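You operate a simulated robot arm through the tools that you are given. There is no shell and no other tool.

You are at the controls of a simulated robot arm. One attempt, no reset.

JOB
Shut the tap and the tank lid, then wipe the mud splash off the board.
Fine: use the blue rag and put it back where it lay. What is to be rubbed or washed off counts as gone when no trace of it is left.

It is judged by the outcome, as a careful person would: the job done as asked, and still so three seconds after it is handed in. It fails if anything else is knocked over, pushed out of place, dropped, spilled or broken. Lids that push on must go on centred and level and be pressed home; caps that screw on are set level and turned clockwise until they are tight.

ROBOT AND FRAMES
A 6-joint arm with a two-finger gripper, fixed in place. Base frame: the origin is on the floor under the middle of its stand, x ahead of it, y to its left, z up; the work surface is at about z = 0.78. Units: m, degrees, N and s.
It reaches about 1.572 m from its shoulder. Its first joint turns from -166.0 to 166.0 degrees. Payload 2.45 kg.
The tool frame sits at the grasp point between the pads (the TCP): z along the fingers, y along the line on which they close. The tips reach 0.02 m beyond it. The gripper opens to 0.14 m; its body begins 0.168 m behind the TCP.
Orientation is told as [roll, pitch, yaw] about the base's x, y, z axes, in that order, counted from this pose: with the fingers straight down and closing along the base's y, the tool's x points along the base's -x, its y along +y and its z along -z.

CONTROLS
- The arm moves only by the tool nudge_tool. Its argument "motion" is a list of rows, each a list of 7 numbers: the turn, a rotation vector about the tool's x, y, z in degrees, then the shift along the tool's x, y, z in m, then the opening, from 0 (shut) to 1 (fully open). In form: [[ax, ay, az, tx, ty, tz, hand], ...]. A call has 1 to 20 rows; each row is the pose to reach, as a shift and turn from the pose commanded when the call began, along the tool's axes at that moment. Rows are played at 5 a second. More than 0.05 m and 8.6 degrees between two rows, or a gripper value outside its range, and nothing of the call is played. Where a pose cannot be reached the arm comes as near as it can. A force on the tool above 50 N (or 10 N above the force at the start of the call, whichever is more), or a blocked arm, ends the call early, and 0.2 s more pass. Each finger travels about 0.045 m/s and halts on what it meets, pressing with about 40 N; the grip force reading is that of the motor and also rises with nothing between the fingers. The clock runs only during rows and for 0.2 s after the last one: add rows that repeat a pose to give the fingers time. The reply holds the time, the measured pose of the TCP, the force on the tool along the base axes, the opening and the grip force, in the units named above and with some noise, with the torque about the TCP (base axes, N m) and any sound that the robot's microphone picked up, and new pictures: "pictures" is both (left out), scene, wrist or none.
- Cameras (640 x 400 px; columns grow to the right, rows downward): "scene" is fixed at [0.2224, 0.6483, 1.6511]; the picture's right is [-0.77, -0.63, 0.00], its down [-0.29, 0.35, -0.89] and it looks along [0.57, -0.69, -0.45] (base axes); focal length 342 px, centre (320, 200). "wrist" rides on the gripper at [0.078, 0.011, -0.209] in the tool frame; the picture's right is [-0.14, 0.99, 0.00], its down [-0.92, -0.13, -0.37] and it looks along [-0.37, -0.05, 0.93] (tool axes); focal length 280 px, centre (320, 200). There is no depth. A picture from a camera that has moved, and an enlarged one, comes with that camera's place and axes in the base frame and with its lens.
- enlarge(camera, box): a new picture of the part [left, top, right, bottom] of that camera's present view, enlarged. It takes no simulated time.
- hand_in(): hands the job in; it is judged then, once.

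Places have to be worked out from the pictures, the camera data and where the tool is seen. Open the gripper and draw the arm clear of the work before you hand the job in, unless the task says otherwise.

The tools are called after "Call:" as name(argument=value, ...) on one line, values as JSON. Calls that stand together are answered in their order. nudge_tool: Moves the arm, as the interface text tells. Its arguments: {"type":"object","properties":{"motion":{"type":"array"},"pictures":{"type":"string","enum":["both","scene","wrist","none"]}},"required":["motion"]} The other tools are called the same way: enlarge (camera, box) takes an enlarged picture of a part of a camera's view; hand_in () hands the job in.

At the start:

```text
time_s: 0.0
tool_pos: [0.6156, -0.3166, 1.3861]
ee_rot: [0.0, 0.1, 0.0]
ft_force: [-1.4, -0.1, 0.3]
torque: [-0.01, 0.01, 0.03]
gripper_width: 0.1399
gripper_force: 0.0
```

scene: 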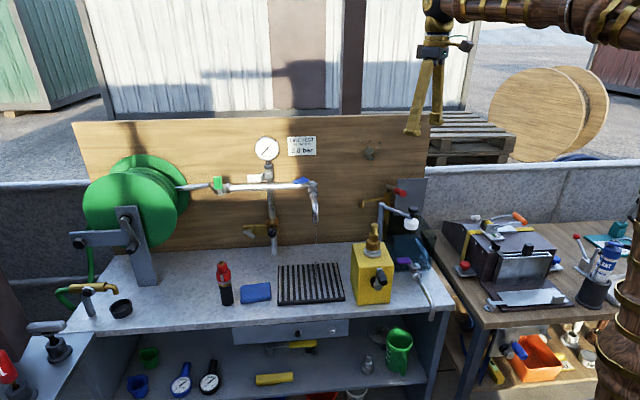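
wrist: 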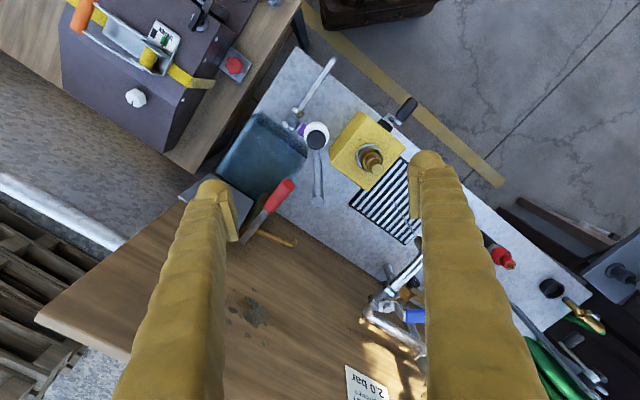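

I start by taking enlarged views of the scene to locate the tap, the tank, the rag and the mud splash.

Call:
enlarge(camera="scene", box=[200, 120, 360, 220])

Call:
enlarge(camera="scene", box=[330, 130, 450, 205])

Call:
enlarge(camera="scene", box=[340, 200, 460, 320])

Call:
enlarge(camera="scene", box=[190, 220, 350, 320])

Call:
enlarge(camera="wrist", box=[160, 50, 420, 250])

Call:
enlarge(camera="wrist", box=[200, 200, 460, 400])

```text
4.00 times, centred on (280, 170) of scene
camera zoom: at [0.2224, 0.6483, 1.6511], right [-0.77, -0.63, 0.0], down [-0.29, 0.35, -0.89], along [0.57, -0.69, -0.45], focal length 1366 px, centre (480, 320)
```

zoom: 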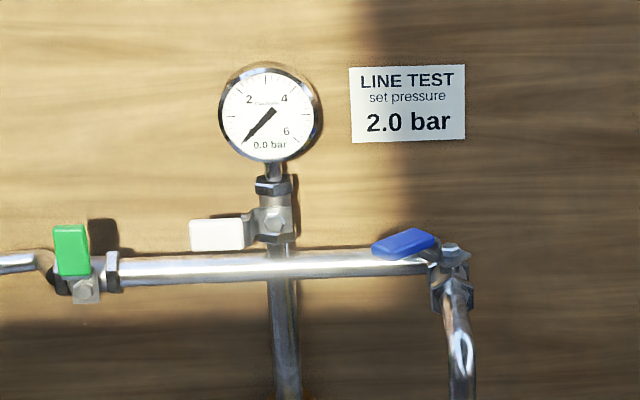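

```text
5.33 times, centred on (390, 168) of scene
camera zoom: at [0.2224, 0.6483, 1.6511], right [-0.77, -0.63, 0.0], down [-0.29, 0.35, -0.89], along [0.57, -0.69, -0.45], focal length 1822 px, centre (-53, 373)
```

zoom: 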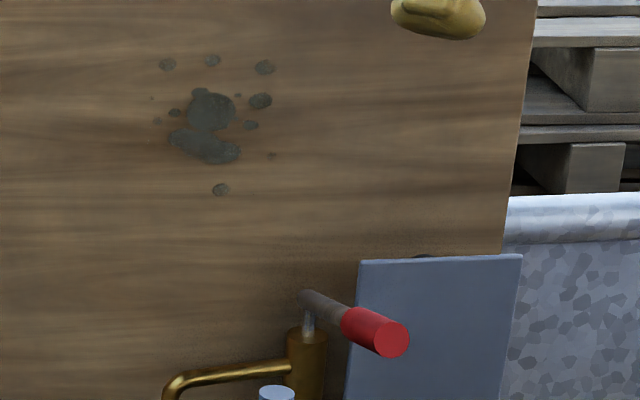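

```text
3.33 times, centred on (400, 260) of scene
camera zoom: at [0.2224, 0.6483, 1.6511], right [-0.77, -0.63, 0.0], down [-0.29, 0.35, -0.89], along [0.57, -0.69, -0.45], focal length 1139 px, centre (53, 0)
```

zoom: 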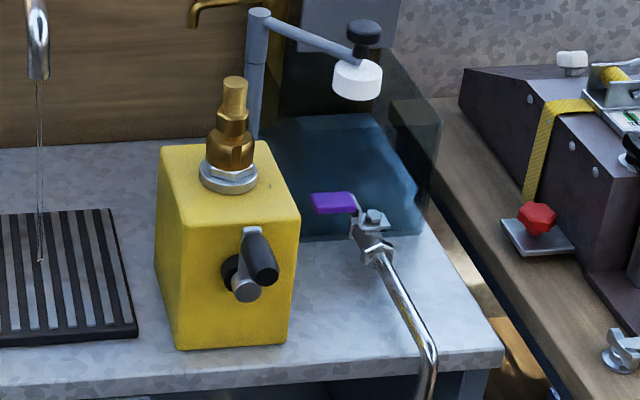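

```text
4.00 times, centred on (270, 270) of scene
camera zoom: at [0.2224, 0.6483, 1.6511], right [-0.77, -0.63, 0.0], down [-0.29, 0.35, -0.89], along [0.57, -0.69, -0.45], focal length 1366 px, centre (520, -80)
```

zoom: 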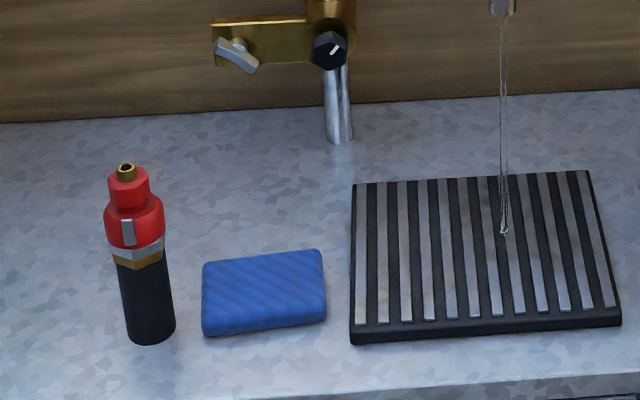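

```text
2.00 times, centred on (290, 150) of wrist
camera zoom: at [0.536, -0.3063, 1.5948], right [0.14, 0.99, 0.0], down [0.92, -0.13, 0.37], along [0.37, -0.05, -0.93], focal length 561 px, centre (380, 300)
```

zoom: 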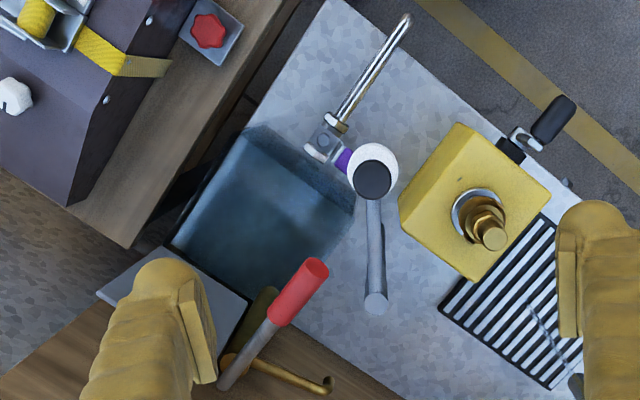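

```text
2.00 times, centred on (330, 300) of wrist
camera zoom: at [0.536, -0.3063, 1.5948], right [0.14, 0.99, 0.0], down [0.92, -0.13, 0.37], along [0.37, -0.05, -0.93], focal length 561 px, centre (300, 0)
```

zoom: 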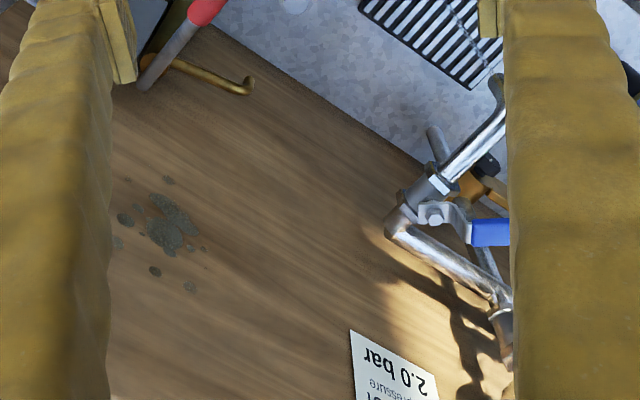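

The running spout with the blue lever looks like the tap. The gray panel leaning at the back of the blue tank looks like its lid, and the mud is on the board near (0.90, -0.49, 1.20). The bench seems to be turned about 45°, so I yaw the tool to face it and look from closer.

Call:
nudge_tool(motion=[[0, 0, 7.5, -0.009, 0.034, 0, 1], [0, 0, 15, -0.018, 0.068, 0, 1], [0, 0, 22.5, -0.027, 0.102, 0, 1], [0, 0, 30, -0.036, 0.136, 0, 1], [0, 0, 37.5, -0.045, 0.17, 0, 1], [0, 0, 45, -0.054, 0.204, 0, 1]], pictures="both")

```text
time_s: 1.4
tool_pos: [0.6688, -0.1141, 1.3845]
ee_rot: [0.0, 0.0, -45.0]
ft_force: [-1.2, 0.3, -1.4]
torque: [-0.02, 0.01, -0.02]
gripper_width: 0.1401
gripper_force: 0.1
camera wrist: at [0.6195, -0.0509, 1.5941], right [0.8, 0.6, 0.0], down [0.56, -0.74, 0.37], along [0.22, -0.29, -0.93], focal length 280 px, centre (320, 200)
```

scene: 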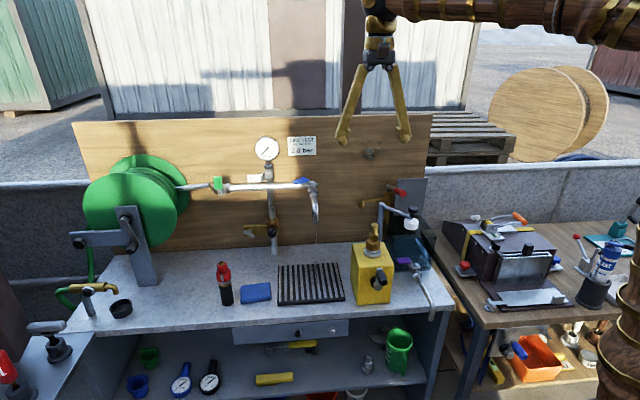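
wrist: 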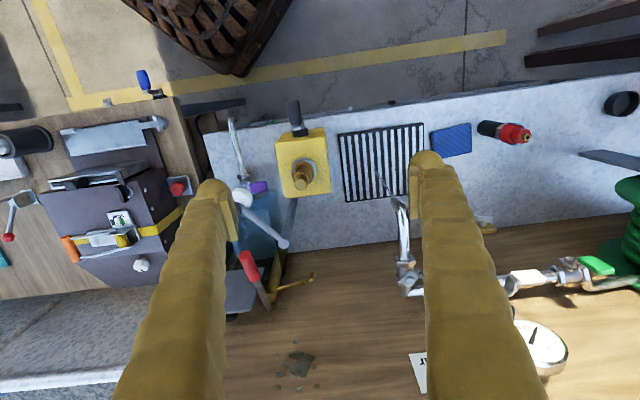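

The view now lines up with the bench edge. I pitch the tool forward to look at the bench and board from the front.

Call:
nudge_tool(motion=[[0, -8, 0, 0, 0, 0, 1], [0, -16, 0, 0, 0, 0, 1], [0, -24, 0, 0, -0.03, 0, 1], [0, -32, 0, 0, -0.06, 0, 1]], pictures="both")

```text
time_s: 2.6
tool_pos: [0.6597, -0.1591, 1.3303]
ee_rot: [-3.6, -28.4, -43.2]
ft_force: [0.1, 0.2, 0.2]
torque: [-0.04, -0.05, 0.01]
gripper_width: 0.1399
gripper_force: 0.1
stopped in row 4: the arm was blocked; the commanded pose is now the measured one
camera wrist: at [0.5539, -0.0269, 1.4769], right [0.79, 0.62, 0.01], down [0.39, -0.51, 0.77], along [0.48, -0.6, -0.64], focal length 280 px, centre (320, 200)
```

scene: 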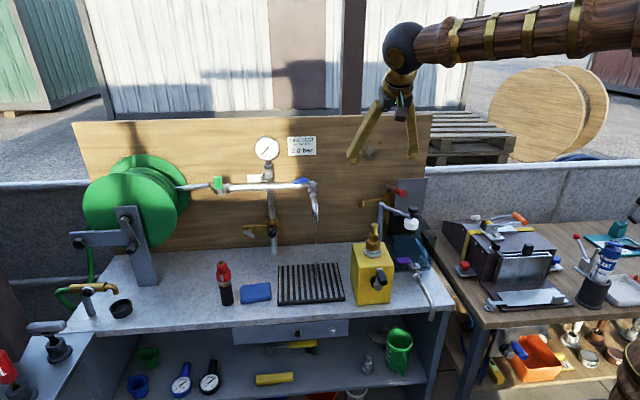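
wrist: 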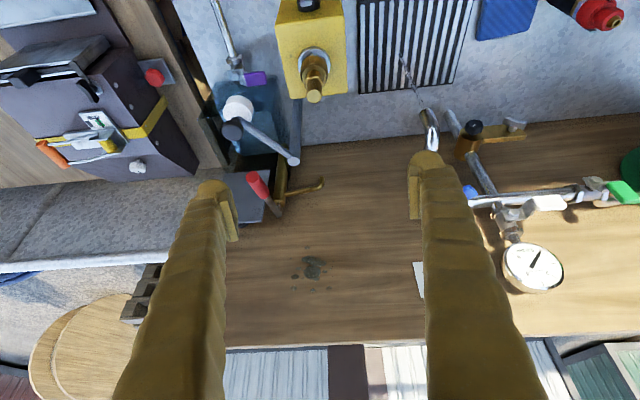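

The arm stopped near -28° of pitch, perhaps because the elbow is folded so close to the base. I look at the details from here.

Call:
enlarge(camera="wrist", box=[190, 40, 350, 240])

Call:
enlarge(camera="wrist", box=[390, 60, 550, 260])

Call:
enlarge(camera="scene", box=[355, 170, 455, 300])

Call:
enlarge(camera="scene", box=[280, 165, 340, 235])

```text
2.00 times, centred on (270, 140) of wrist
camera zoom: at [0.5539, -0.0269, 1.4769], right [0.79, 0.62, 0.01], down [0.39, -0.51, 0.77], along [0.48, -0.6, -0.64], focal length 561 px, centre (420, 320)
```

zoom: 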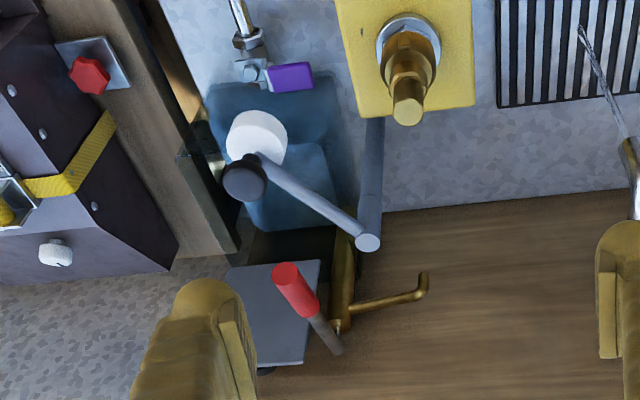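

```text
2.00 times, centred on (470, 160) of wrist
camera zoom: at [0.5539, -0.0269, 1.4769], right [0.79, 0.62, 0.01], down [0.39, -0.51, 0.77], along [0.48, -0.6, -0.64], focal length 561 px, centre (20, 280)
```

zoom: 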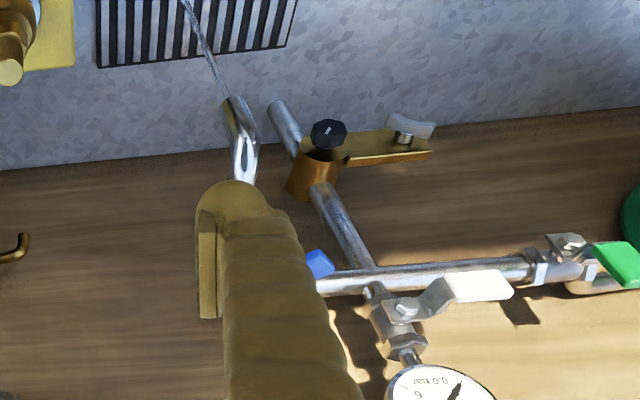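

```text
3.08 times, centred on (405, 235) of scene
camera zoom: at [0.2224, 0.6483, 1.6511], right [-0.77, -0.63, 0.0], down [-0.29, 0.35, -0.89], along [0.57, -0.69, -0.45], focal length 1051 px, centre (58, 92)
```

zoom: 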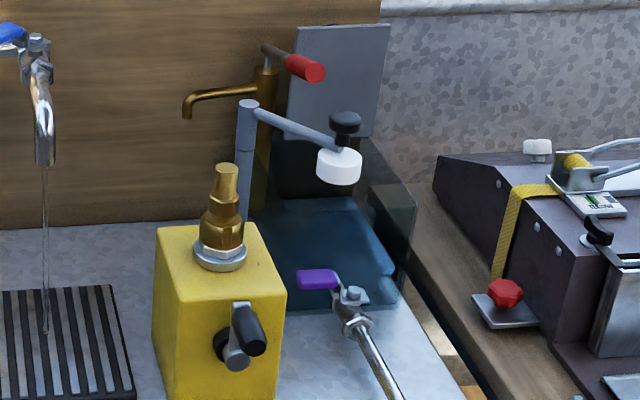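

```text
5.71 times, centred on (310, 200) of scene
camera zoom: at [0.2224, 0.6483, 1.6511], right [-0.77, -0.63, 0.0], down [-0.29, 0.35, -0.89], along [0.57, -0.69, -0.45], focal length 1952 px, centre (377, 200)
```

zoom: 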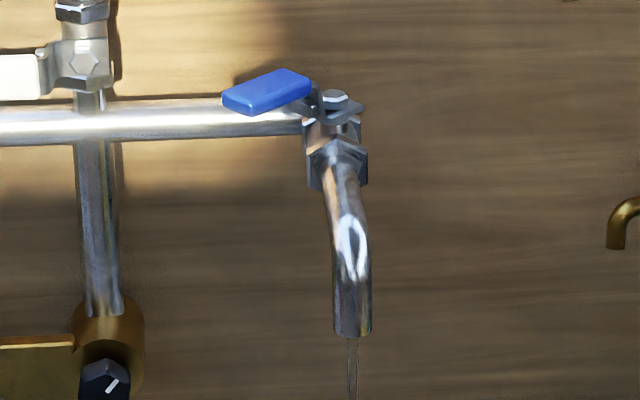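

Triangulated positions so far:
- White disc of the swing arm: about (0.61, -0.30, 1.08).
- Red pump handle end: about (0.67, -0.35, 1.15).
- Tank top: z of about 0.93.
- Lid: standing up to z of about 1.10 at the board end.

I raise the tool and move it above the tank to see behind the lid.

Call:
nudge_tool(motion=[[-0.375, 2.3, 0.14, -0.0288, -0.0299, 0.0047, 1], [-0.75, 4.6, 0.29, -0.0577, -0.0597, 0.0094, 1], [-1.125, 6.9, 0.43, -0.0865, -0.0896, 0.014, 1], [-1.5, 9.2, 0.57, -0.1153, -0.1195, 0.0187, 1], [-1.875, 11.5, 0.71, -0.1441, -0.1493, 0.0234, 1], [-2.25, 13.8, 0.86, -0.173, -0.1792, 0.028, 1], [-2.625, 16.1, 1.0, -0.2018, -0.209, 0.0327, 1], [-3.0, 18.4, 1.14, -0.2306, -0.2389, 0.0374, 1]], pictures="both")

```text
time_s: 4.4
tool_pos: [0.6472, -0.4812, 1.4284]
ee_rot: [0.5, -10.5, -45.1]
ft_force: [-1.1, -0.5, 0.0]
torque: [-0.04, -0.06, 0.03]
gripper_width: 0.1399
gripper_force: 0.0
camera wrist: at [0.573, -0.3939, 1.6196], right [0.79, 0.61, 0.03], down [0.5, -0.69, 0.53], along [0.34, -0.4, -0.85], focal length 280 px, centre (320, 200)
```

scene: 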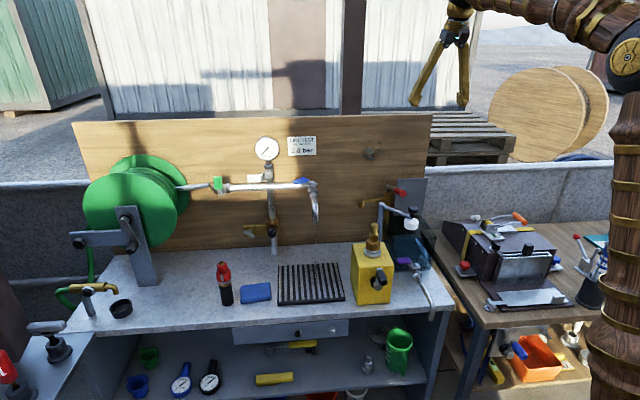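
wrist: 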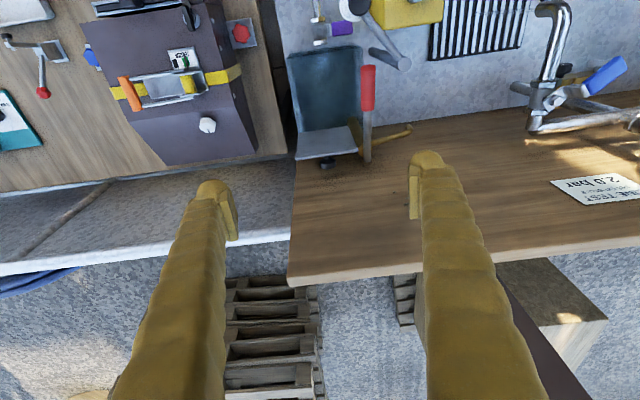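

Call:
enlarge(camera="wrist", box=[270, 10, 430, 190])

Call:
enlarge(camera="wrist", box=[490, 0, 640, 160])

Call:
enlarge(camera="wrist", box=[280, 110, 380, 190])

```text
2.22 times, centred on (350, 100) of wrist
camera zoom: at [0.573, -0.3939, 1.6196], right [0.79, 0.61, 0.03], down [0.5, -0.69, 0.53], along [0.34, -0.4, -0.85], focal length 623 px, centre (253, 422)
```

zoom: 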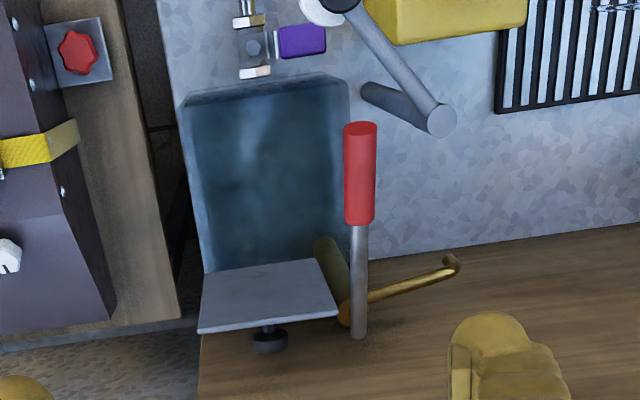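

```text
2.50 times, centred on (565, 80) of wrist
camera zoom: at [0.573, -0.3939, 1.6196], right [0.79, 0.61, 0.03], down [0.5, -0.69, 0.53], along [0.34, -0.4, -0.85], focal length 701 px, centre (-292, 500)
```

zoom: 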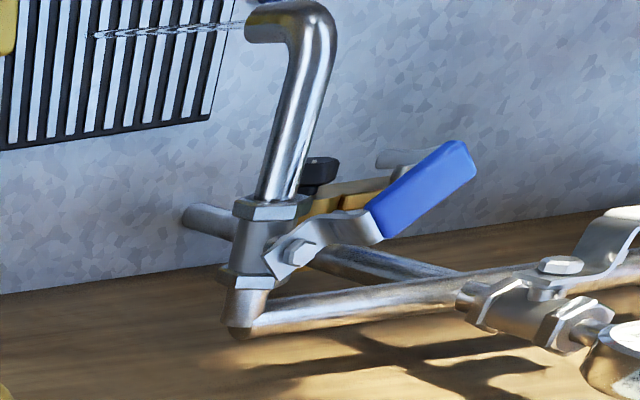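

```text
5.00 times, centred on (330, 150) of wrist
camera zoom: at [0.573, -0.3939, 1.6196], right [0.79, 0.61, 0.03], down [0.5, -0.69, 0.53], along [0.34, -0.4, -0.85], focal length 1402 px, centre (270, 450)
```

zoom: 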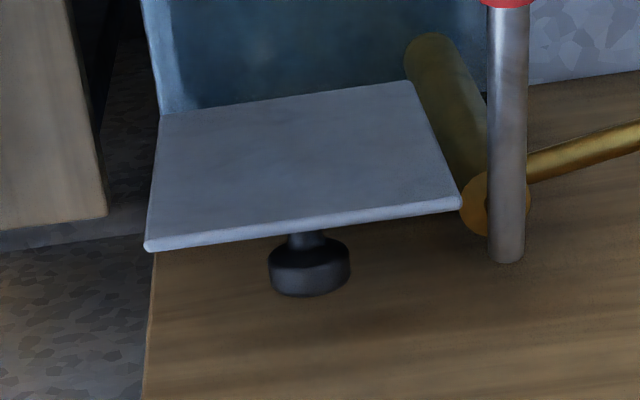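

Findings from the new views:
- **Tap:** the blue lever's stem is near (0.970, -0.222, 1.14) and its tip near (0.983, -0.134, 1.16). It sits partway between along and across the spout pipe, so the tap is partly open. Pushing the tip toward the board (+w) should close it.
- **Lid:** it stands about vertical, with its top edge at z of about 1.12. Its knob is on the rear face.

I go to a spot above and in front of the blue lever while closing the gripper.

Call:
nudge_tool(motion=[[0.05, 1.05, 0, 0.0073, 0.0467, 0.002, 0.9], [0.1, 2.1, 0, 0.0146, 0.0935, 0.0039, 0.7], [0.15, 3.15, 0, 0.0218, 0.1402, 0.0058, 0.5], [0.2, 4.2, 0, 0.0291, 0.187, 0.0078, 0.3], [0.25, 5.25, 0, 0.0364, 0.2337, 0.0097, 0.1], [0.3, 6.3, 0, 0.0437, 0.2805, 0.0117, 0], [0.35, 7.35, 0, 0.051, 0.3272, 0.0136, 0], [0.4, 8.4, 0, 0.0582, 0.374, 0.0156, 0], [0.45, 9.45, 0, 0.0655, 0.4207, 0.0175, 0], [0.5, 10.5, 0, 0.0728, 0.4675, 0.0195, 0]], pictures="both")

```text
time_s: 6.6
tool_pos: [0.9293, -0.101, 1.3993]
ee_rot: [-0.1, -0.1, -45.0]
ft_force: [-0.6, -0.6, 0.4]
torque: [0.02, -0.12, 0.0]
gripper_width: 0.0
gripper_force: 29.3
camera wrist: at [0.8809, -0.0387, 1.6083], right [0.8, 0.6, 0.0], down [0.56, -0.74, 0.37], along [0.22, -0.29, -0.93], focal length 280 px, centre (320, 200)
```

scene: 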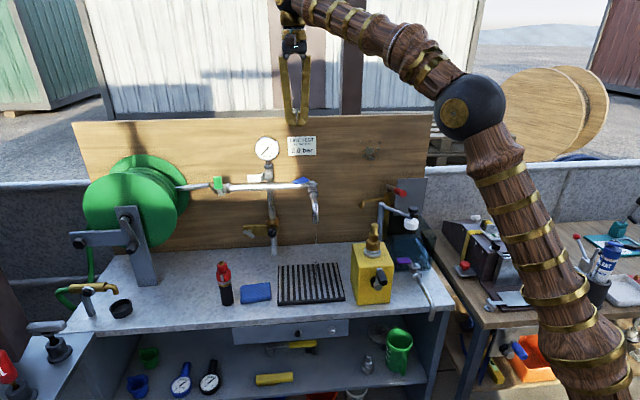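
wrist: 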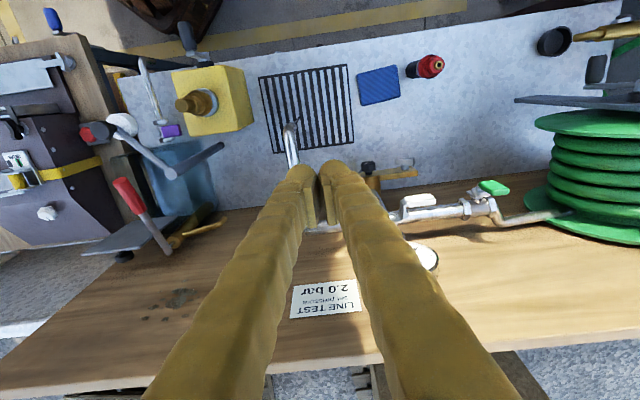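

The gripper is closed at s≈0.586, w≈0.73 (s along the bench, w toward the board). I lower it straight down in front of the blue handle to TCP z≈1.15.

Call:
nudge_tool(motion=[[0, 0, 0, 0, 0.002, 0.045, 0], [0, 0, 0, 0, 0.004, 0.09, 0], [0, 0, 0, 0, 0.006, 0.135, 0], [0, 0, 0, 0, 0.008, 0.18, 0], [0, 0, 0, 0, 0.008, 0.22, 0], [0, 0, 0, 0, 0.008, 0.245, 0]], pictures="both")

Call:
enlarge(camera="scene", box=[260, 130, 340, 240])

Call:
enlarge(camera="wrist", box=[240, 80, 440, 240])

```text
time_s: 8.0
tool_pos: [0.9332, -0.0949, 1.1542]
ee_rot: [0.0, 0.0, -44.9]
ft_force: [0.9, 0.0, 0.9]
torque: [0.03, 0.01, 0.03]
gripper_width: 0.0
gripper_force: 29.8
camera wrist: at [0.8855, -0.0317, 1.3629], right [0.8, 0.6, 0.0], down [0.56, -0.74, 0.37], along [0.22, -0.29, -0.93], focal length 280 px, centre (320, 200)
```

scene: 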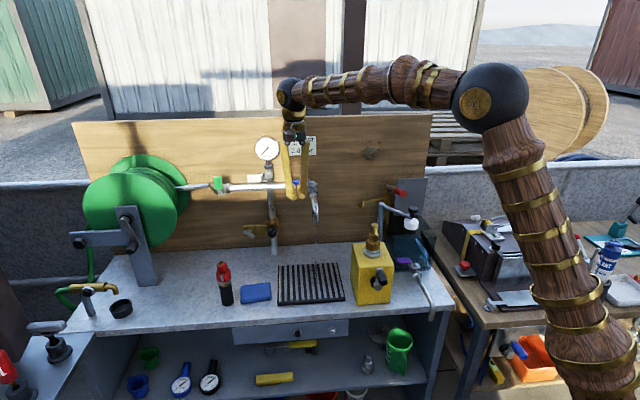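
wrist: 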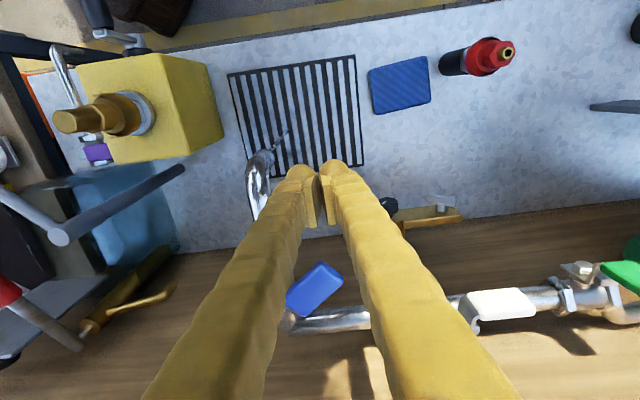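

```text
3.64 times, centred on (300, 185) of scene
camera zoom: at [0.2224, 0.6483, 1.6511], right [-0.77, -0.63, 0.0], down [-0.29, 0.35, -0.89], along [0.57, -0.69, -0.45], focal length 1242 px, centre (393, 254)
```

zoom: 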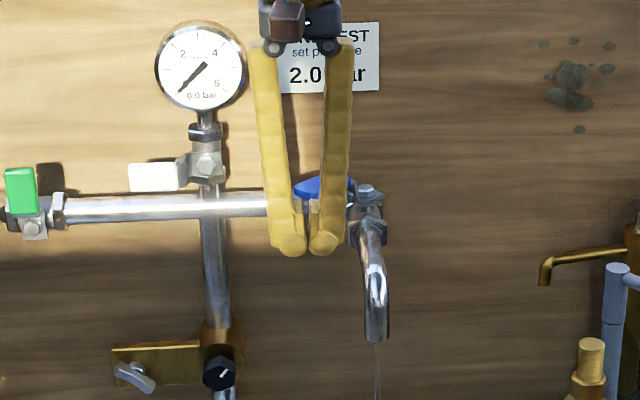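

```text
2.50 times, centred on (340, 160) of wrist
camera zoom: at [0.8855, -0.0317, 1.3629], right [0.8, 0.6, 0.0], down [0.56, -0.74, 0.37], along [0.22, -0.29, -0.93], focal length 701 px, centre (270, 300)
```

zoom: 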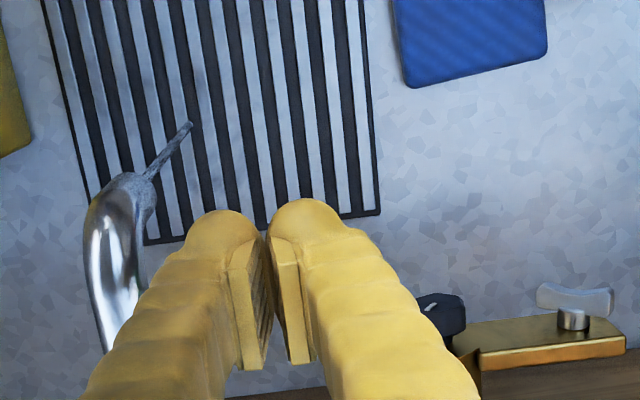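

The blue handle's front corner is near s≈0.583, w≈0.783, and the fingers are in front of it at w≈0.727. I push toward the board in small steps.

Call:
nudge_tool(motion=[[0, 0, 0, -0.012, 0, 0, 0], [0, 0, 0, -0.024, 0, 0, 0], [0, 0, 0, -0.034, 0, 0, 0], [0, 0, 0, -0.042, 0, 0, 0], [0, 0, 0, -0.05, 0, 0, 0], [0, 0, 0, -0.058, 0, 0, 0], [0, 0, 0, -0.065, 0, 0, 0]], pictures="both")

Call:
enlarge(camera="scene", box=[260, 130, 340, 240])

Call:
enlarge(camera="wrist", box=[220, 140, 460, 340])

```text
time_s: 9.5
tool_pos: [0.9772, -0.1316, 1.154]
ee_rot: [0.1, 0.2, -44.7]
ft_force: [1.4, 8.7, -1.3]
torque: [-0.02, -0.07, 0.14]
gripper_width: 0.0056
gripper_force: 29.7
stopped in row 7: the force on the tool passed its limit at 57 N (the readings are from after the stop); the commanded pose is now the measured one
camera wrist: at [0.9288, -0.0695, 1.3633], right [0.79, 0.61, 0.0], down [0.56, -0.74, 0.36], along [0.22, -0.29, -0.93], focal length 280 px, centre (320, 200)
```

scene: 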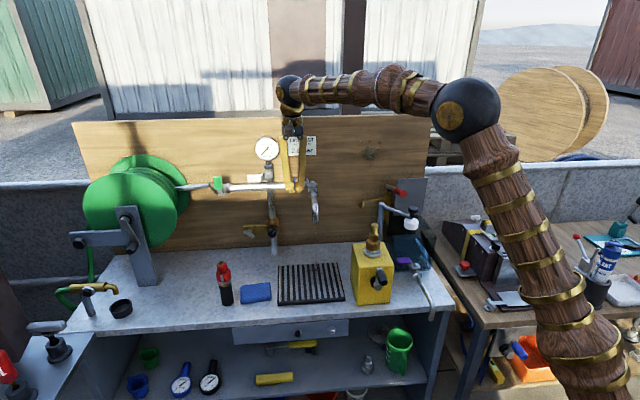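
wrist: 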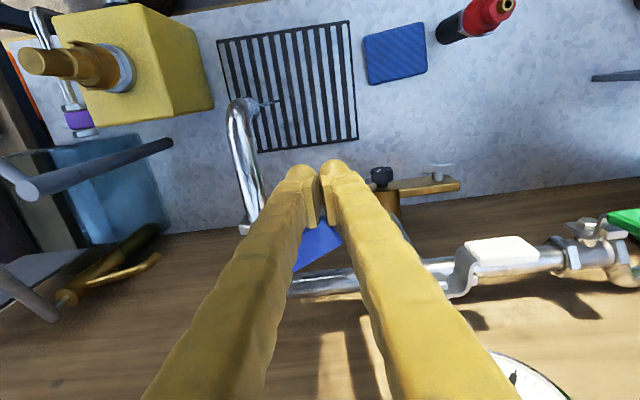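

```text
3.64 times, centred on (300, 185) of scene
camera zoom: at [0.2224, 0.6483, 1.6511], right [-0.77, -0.63, 0.0], down [-0.29, 0.35, -0.89], along [0.57, -0.69, -0.45], focal length 1242 px, centre (393, 254)
```

zoom: 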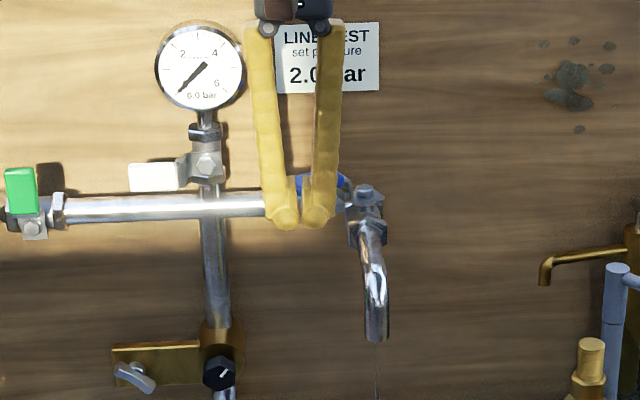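

```text
2.00 times, centred on (340, 240) of wrist
camera zoom: at [0.9288, -0.0695, 1.3633], right [0.79, 0.61, 0.0], down [0.56, -0.74, 0.36], along [0.22, -0.29, -0.93], focal length 561 px, centre (280, 120)
```

zoom: 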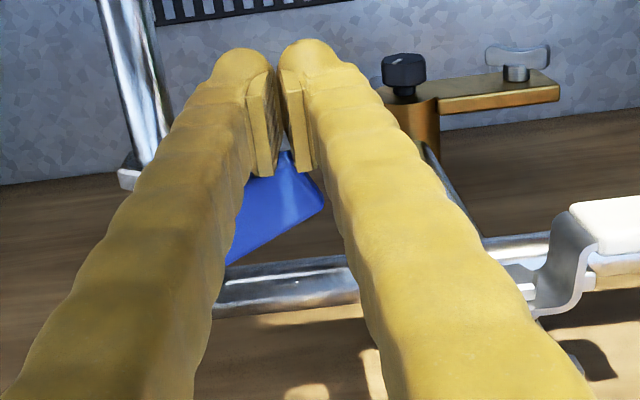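

The handle's corner wedged between the fingertips (opening 5.6 mm), so I back off. I shift slightly so that one finger's face meets the handle, and then push again.

Call:
nudge_tool(motion=[[0, 0, 0, 0.012, 0, -0.002, 0], [0, 0, 0, 0.025, 0, -0.004, 0], [0, 0, 0, 0.025, -0.01, -0.004, 0], [0, 0, 0, 0.025, -0.019, -0.004, 0], [0, 0, 0, 0.025, -0.019, -0.004, 0]], pictures="both")

Call:
enlarge(camera="wrist", box=[220, 140, 460, 340])

Call:
enlarge(camera="scene", box=[260, 150, 340, 240])

```text
time_s: 10.7
tool_pos: [0.9445, -0.1278, 1.16]
ee_rot: [0.3, 0.2, -44.7]
ft_force: [0.5, -0.4, 0.5]
torque: [0.03, 0.03, -0.02]
gripper_width: 0.0
gripper_force: 28.9
camera wrist: at [0.8967, -0.0663, 1.3684], right [0.79, 0.61, 0.0], down [0.56, -0.74, 0.37], along [0.22, -0.29, -0.93], focal length 280 px, centre (320, 200)
```

scene: 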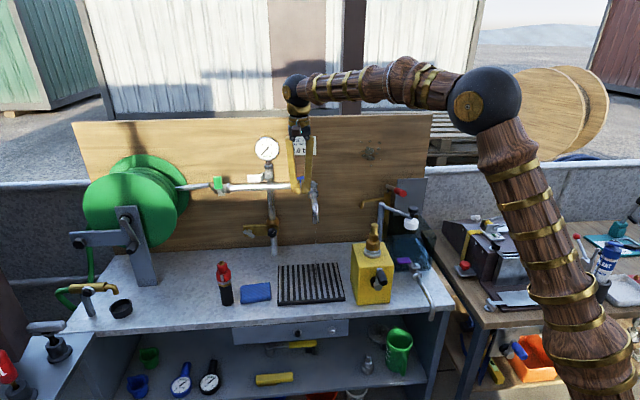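
wrist: 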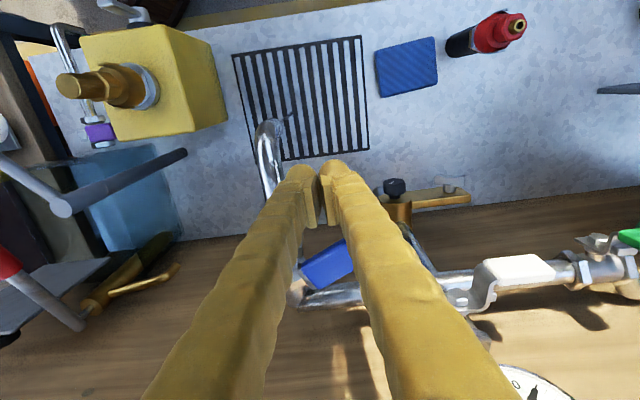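

```text
2.00 times, centred on (340, 240) of wrist
camera zoom: at [0.8967, -0.0663, 1.3684], right [0.79, 0.61, 0.0], down [0.56, -0.74, 0.37], along [0.22, -0.29, -0.93], focal length 561 px, centre (280, 120)
```

zoom: 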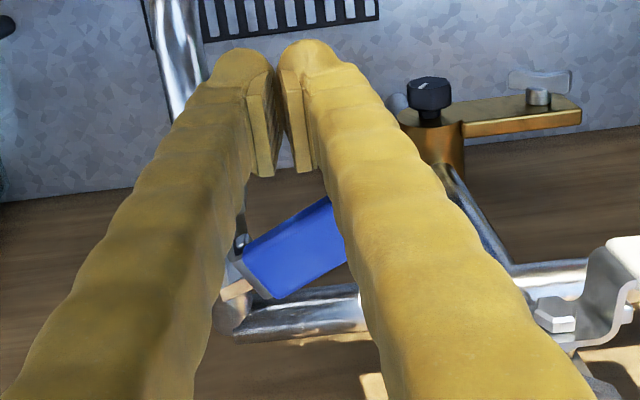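

```text
4.44 times, centred on (300, 195) of scene
camera zoom: at [0.2224, 0.6483, 1.6511], right [-0.77, -0.63, 0.0], down [-0.29, 0.35, -0.89], along [0.57, -0.69, -0.45], focal length 1518 px, centre (409, 222)
```

zoom: 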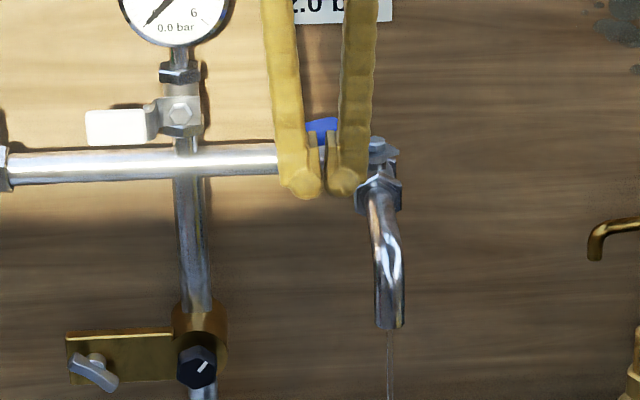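

The lever has turned partway and the fingers are now clear at s≈0.578. I push again with the +s finger against the handle's front face.

Call:
nudge_tool(motion=[[0, 0, 0, -0.012, 0, 0, 0], [0, 0, 0, -0.024, 0, 0, 0], [0, 0, 0, -0.032, 0, 0, 0], [0, 0, 0, -0.038, 0, 0, 0], [0, 0, 0, -0.044, 0, 0, 0], [0, 0, 0, -0.05, 0, 0, 0], [0, 0, 0, -0.055, 0, 0, 0], [0, 0, 0, -0.06, 0, 0, 0]], pictures="both")

Call:
enlarge(camera="wrist", box=[220, 140, 460, 340])

Call:
enlarge(camera="scene", box=[260, 150, 340, 280])

```text
time_s: 12.5
tool_pos: [0.9893, -0.1689, 1.1554]
ee_rot: [0.1, 0.3, -44.6]
ft_force: [-19.9, 20.8, -17.5]
torque: [0.17, 0.36, -0.19]
gripper_width: 0.006
gripper_force: 29.2
camera wrist: at [0.9409, -0.1071, 1.3657], right [0.79, 0.61, 0.0], down [0.57, -0.74, 0.36], along [0.22, -0.29, -0.93], focal length 280 px, centre (320, 200)
```

scene: 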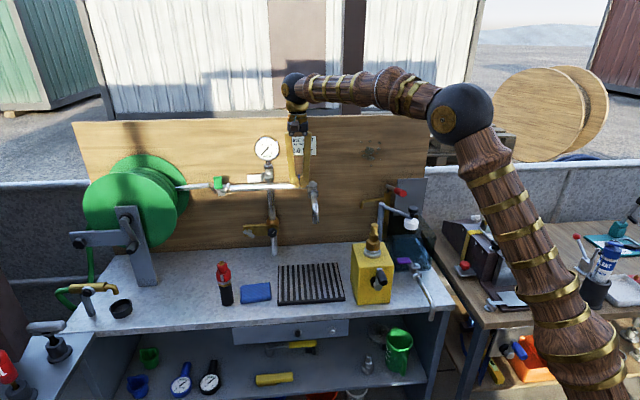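
wrist: 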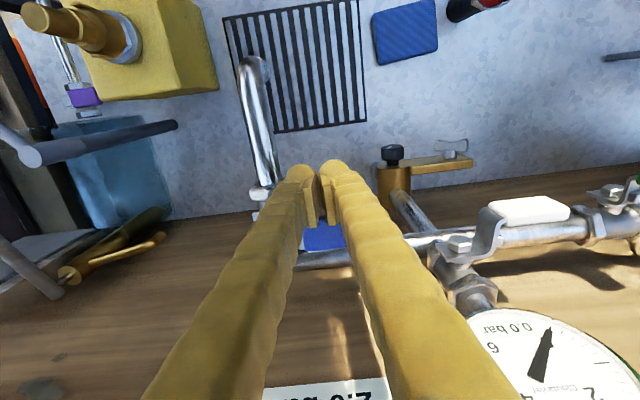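

```text
2.00 times, centred on (340, 240) of wrist
camera zoom: at [0.9409, -0.1071, 1.3657], right [0.79, 0.61, 0.0], down [0.57, -0.74, 0.36], along [0.22, -0.29, -0.93], focal length 561 px, centre (280, 120)
```

zoom: 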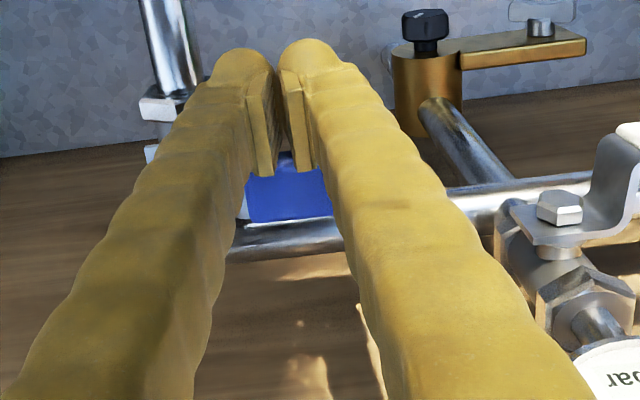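

```text
3.08 times, centred on (300, 215) of scene
camera zoom: at [0.2224, 0.6483, 1.6511], right [-0.77, -0.63, 0.0], down [-0.29, 0.35, -0.89], along [0.57, -0.69, -0.45], focal length 1051 px, centre (382, 154)
```

zoom: 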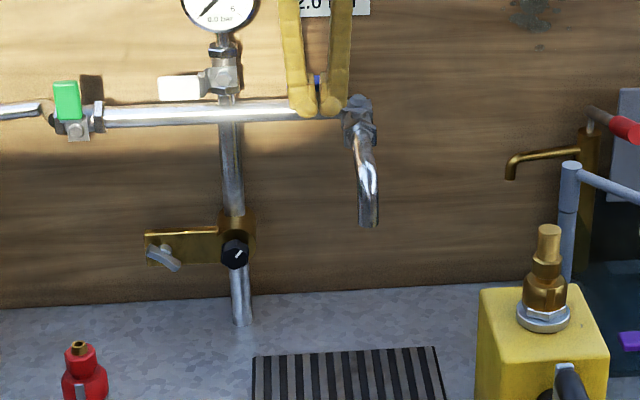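

The water stream has stopped and the handle now lies along the horizontal pipe. I back off and rise to check it.

Call:
nudge_tool(motion=[[0, 0, 0, 0.015, 0, 0, 0], [0, 0, 0, 0.04, 0, -0.01, 0], [0, 0, 0, 0.08, 0, -0.03, 0], [0, 0, 0, 0.1, 0, -0.07, 0], [0, 0, 0, 0.1, -0.03, -0.11, 0], [0, 0, 0, 0.1, -0.07, -0.14, 0.1], [0, 0, 0, 0.1, -0.11, -0.17, 0.2]], pictures="both")

Call:
enlarge(camera="wrist", box=[340, 120, 540, 300])

Call:
enlarge(camera="scene", box=[280, 160, 340, 280])

```text
time_s: 14.1
tool_pos: [0.8386, -0.1785, 1.3287]
ee_rot: [0.1, 0.2, -44.8]
ft_force: [-0.4, 0.3, -1.1]
torque: [0.0, 0.09, 0.0]
gripper_width: 0.0281
gripper_force: 0.2
camera wrist: at [0.7908, -0.1165, 1.5381], right [0.79, 0.61, 0.0], down [0.56, -0.74, 0.36], along [0.22, -0.29, -0.93], focal length 280 px, centre (320, 200)
```

scene: 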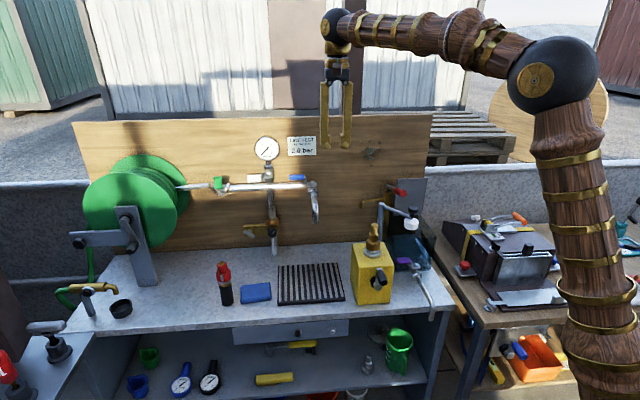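
wrist: 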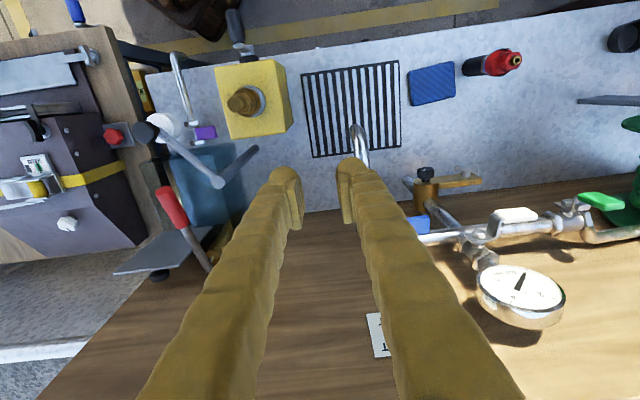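

```text
2.22 times, centred on (440, 210) of wrist
camera zoom: at [0.7908, -0.1165, 1.5381], right [0.79, 0.61, 0.0], down [0.56, -0.74, 0.36], along [0.22, -0.29, -0.93], focal length 623 px, centre (53, 178)
```

zoom: 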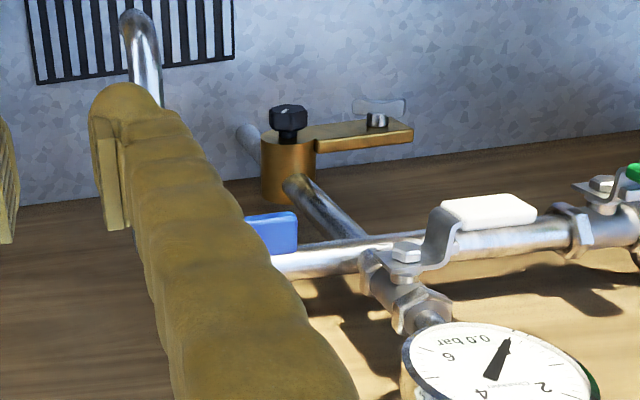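

```text
3.33 times, centred on (310, 220) of scene
camera zoom: at [0.2224, 0.6483, 1.6511], right [-0.77, -0.63, 0.0], down [-0.29, 0.35, -0.89], along [0.57, -0.69, -0.45], focal length 1139 px, centre (353, 133)
```

zoom: 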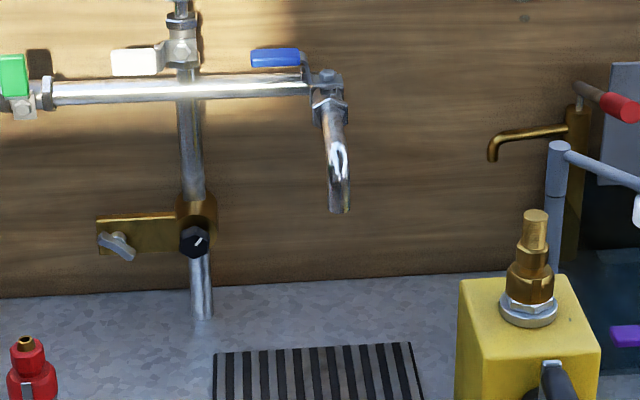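

The tap is shut: there is no stream and the lever is across the spout pipe. For the lid, I turn the gripper so it closes along the board's normal (yaw +45) and move above the lid's top edge (s≈0.115, w≈0.885).

Call:
nudge_tool(motion=[[0, 0, -8.18, -0.015, -0.032, -0.006, 0.43], [0, 0, -16.36, -0.03, -0.064, -0.012, 0.43], [0, 0, -24.54, -0.045, -0.096, -0.018, 0.43], [0, 0, -32.7, -0.06, -0.128, -0.024, 0.43], [0, 0, -40.9, -0.075, -0.16, -0.03, 0.43], [0, 0, -49, -0.09, -0.192, -0.03, 0.43], [0, 0, -57.2, -0.105, -0.224, -0.03, 0.43], [0, 0, -65.4, -0.12, -0.256, -0.03, 0.43], [0, 0, -73.6, -0.135, -0.288, -0.03, 0.43], [0, 0, -81.8, -0.15, -0.32, -0.03, 0.43], [0, 0, -89.9, -0.165, -0.352, -0.03, 0.43]], pictures="both")

```text
time_s: 16.5
tool_pos: [0.7115, -0.5465, 1.3568]
ee_rot: [0.1, -0.2, 45.3]
ft_force: [0.4, 0.4, -0.2]
torque: [-0.02, 0.01, 0.02]
gripper_width: 0.0603
gripper_force: 0.1
camera wrist: at [0.6478, -0.5949, 1.5653], right [-0.61, 0.79, 0.0], down [0.74, 0.56, 0.37], along [0.29, 0.23, -0.93], focal length 280 px, centre (320, 200)
```

scene: 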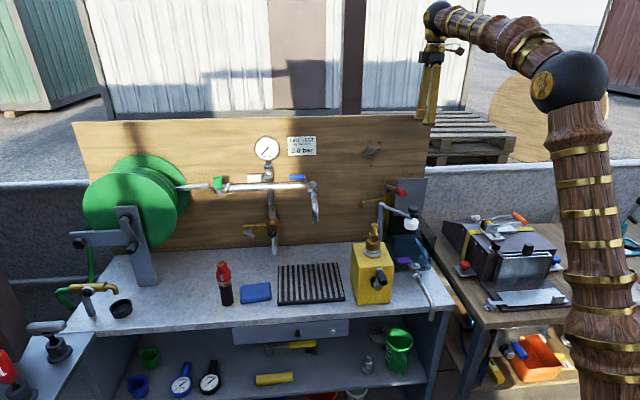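
wrist: 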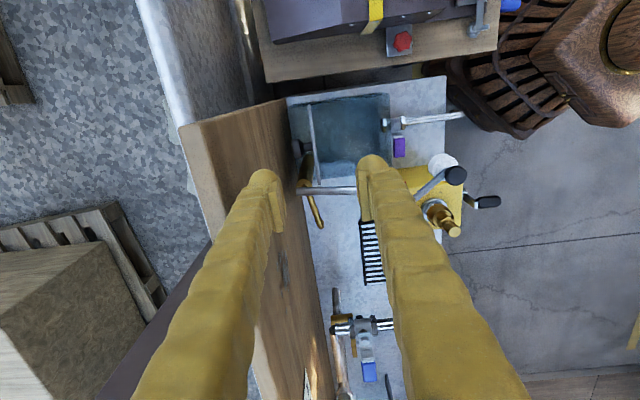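

Call:
enlarge(camera="wrist", box=[260, 70, 420, 190])

Call:
enlarge(camera="scene", box=[360, 100, 460, 280])

```text
3.33 times, centred on (340, 130) of wrist
camera zoom: at [0.6478, -0.5949, 1.5653], right [-0.61, 0.79, 0.0], down [0.74, 0.56, 0.37], along [0.29, 0.23, -0.93], focal length 935 px, centre (253, 433)
```

zoom: 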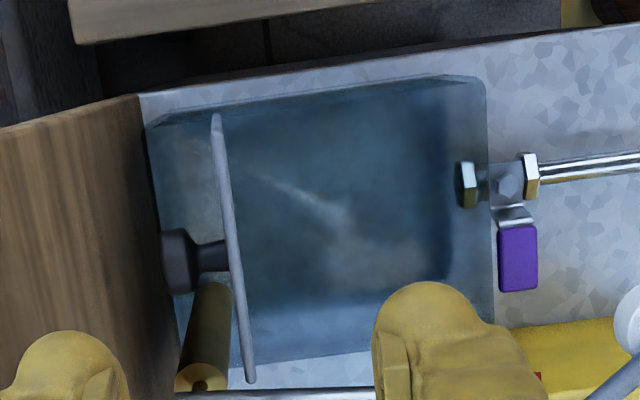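

```text
2.22 times, centred on (410, 190) of scene
camera zoom: at [0.2224, 0.6483, 1.6511], right [-0.77, -0.63, 0.0], down [-0.29, 0.35, -0.89], along [0.57, -0.69, -0.45], focal length 759 px, centre (120, 222)
```

zoom: 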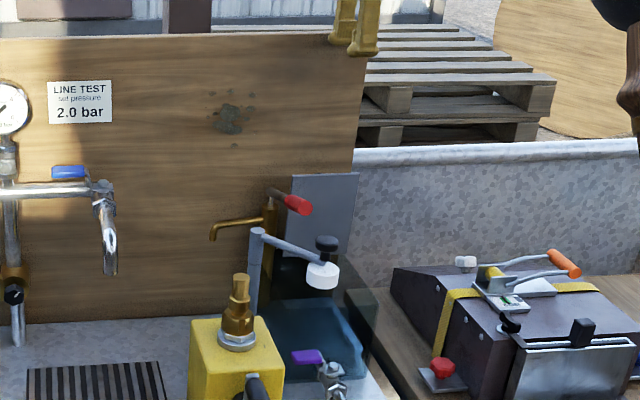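

From above, the lid stands vertical at w≈0.896, spanning s≈0.06–0.19, and its knob faces the board. The fingers straddle it at w≈0.86 and 0.92. I lower to just above the lid's edge and check the alignment.

Call:
nudge_tool(motion=[[0, 0, 0, 0, 0, 0.045, 0.43], [0, 0, 0, 0, 0, 0.09, 0.43], [0, 0, 0, 0, 0, 0.135, 0.43], [0, 0, 0, 0, 0, 0.18, 0.43], [0, 0, 0, 0, 0, 0.2, 0.43]], pictures="both")

Call:
enlarge(camera="wrist", box=[220, 40, 440, 220])

Call:
enlarge(camera="scene", box=[370, 120, 450, 240])

```text
time_s: 17.7
tool_pos: [0.7094, -0.5449, 1.156]
ee_rot: [0.2, -0.2, 45.2]
ft_force: [-1.5, -0.1, 1.0]
torque: [0.01, -0.04, 0.02]
gripper_width: 0.0602
gripper_force: 0.0
camera wrist: at [0.6457, -0.5934, 1.365], right [-0.61, 0.8, 0.0], down [0.74, 0.56, 0.37], along [0.29, 0.23, -0.93], focal length 280 px, centre (320, 200)
```

scene: 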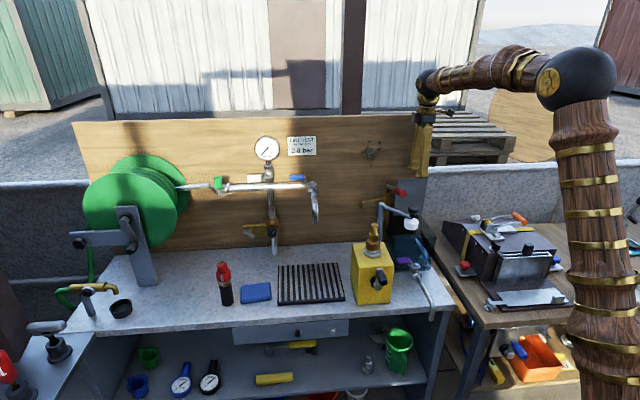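
wrist: 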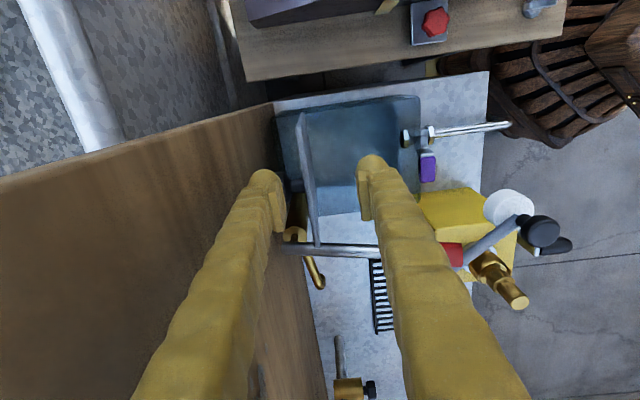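

```text
2.22 times, centred on (330, 130) of wrist
camera zoom: at [0.6457, -0.5934, 1.365], right [-0.61, 0.8, 0.0], down [0.74, 0.56, 0.37], along [0.29, 0.23, -0.93], focal length 623 px, centre (298, 356)
```

zoom: 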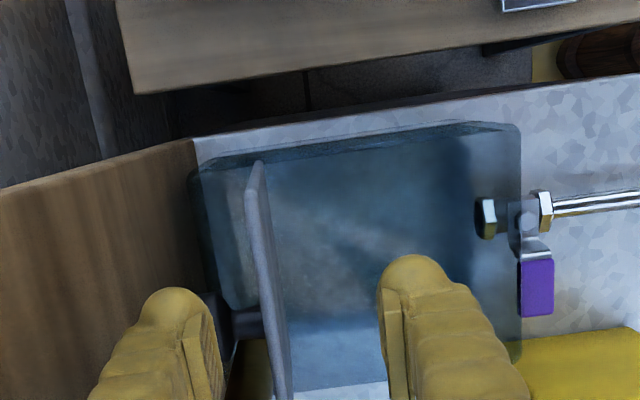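

```text
3.33 times, centred on (410, 180) of scene
camera zoom: at [0.2224, 0.6483, 1.6511], right [-0.77, -0.63, 0.0], down [-0.29, 0.35, -0.89], along [0.57, -0.69, -0.45], focal length 1139 px, centre (20, 267)
```

zoom: 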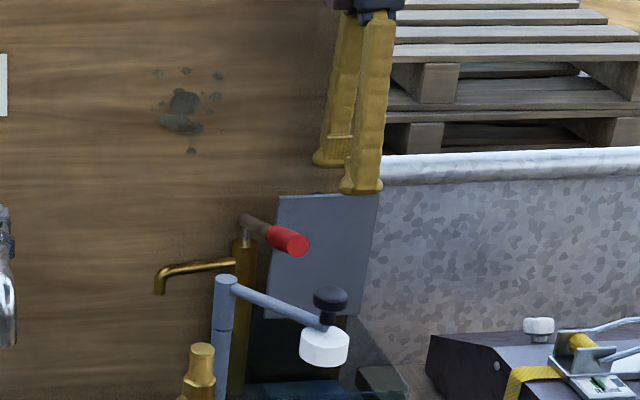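

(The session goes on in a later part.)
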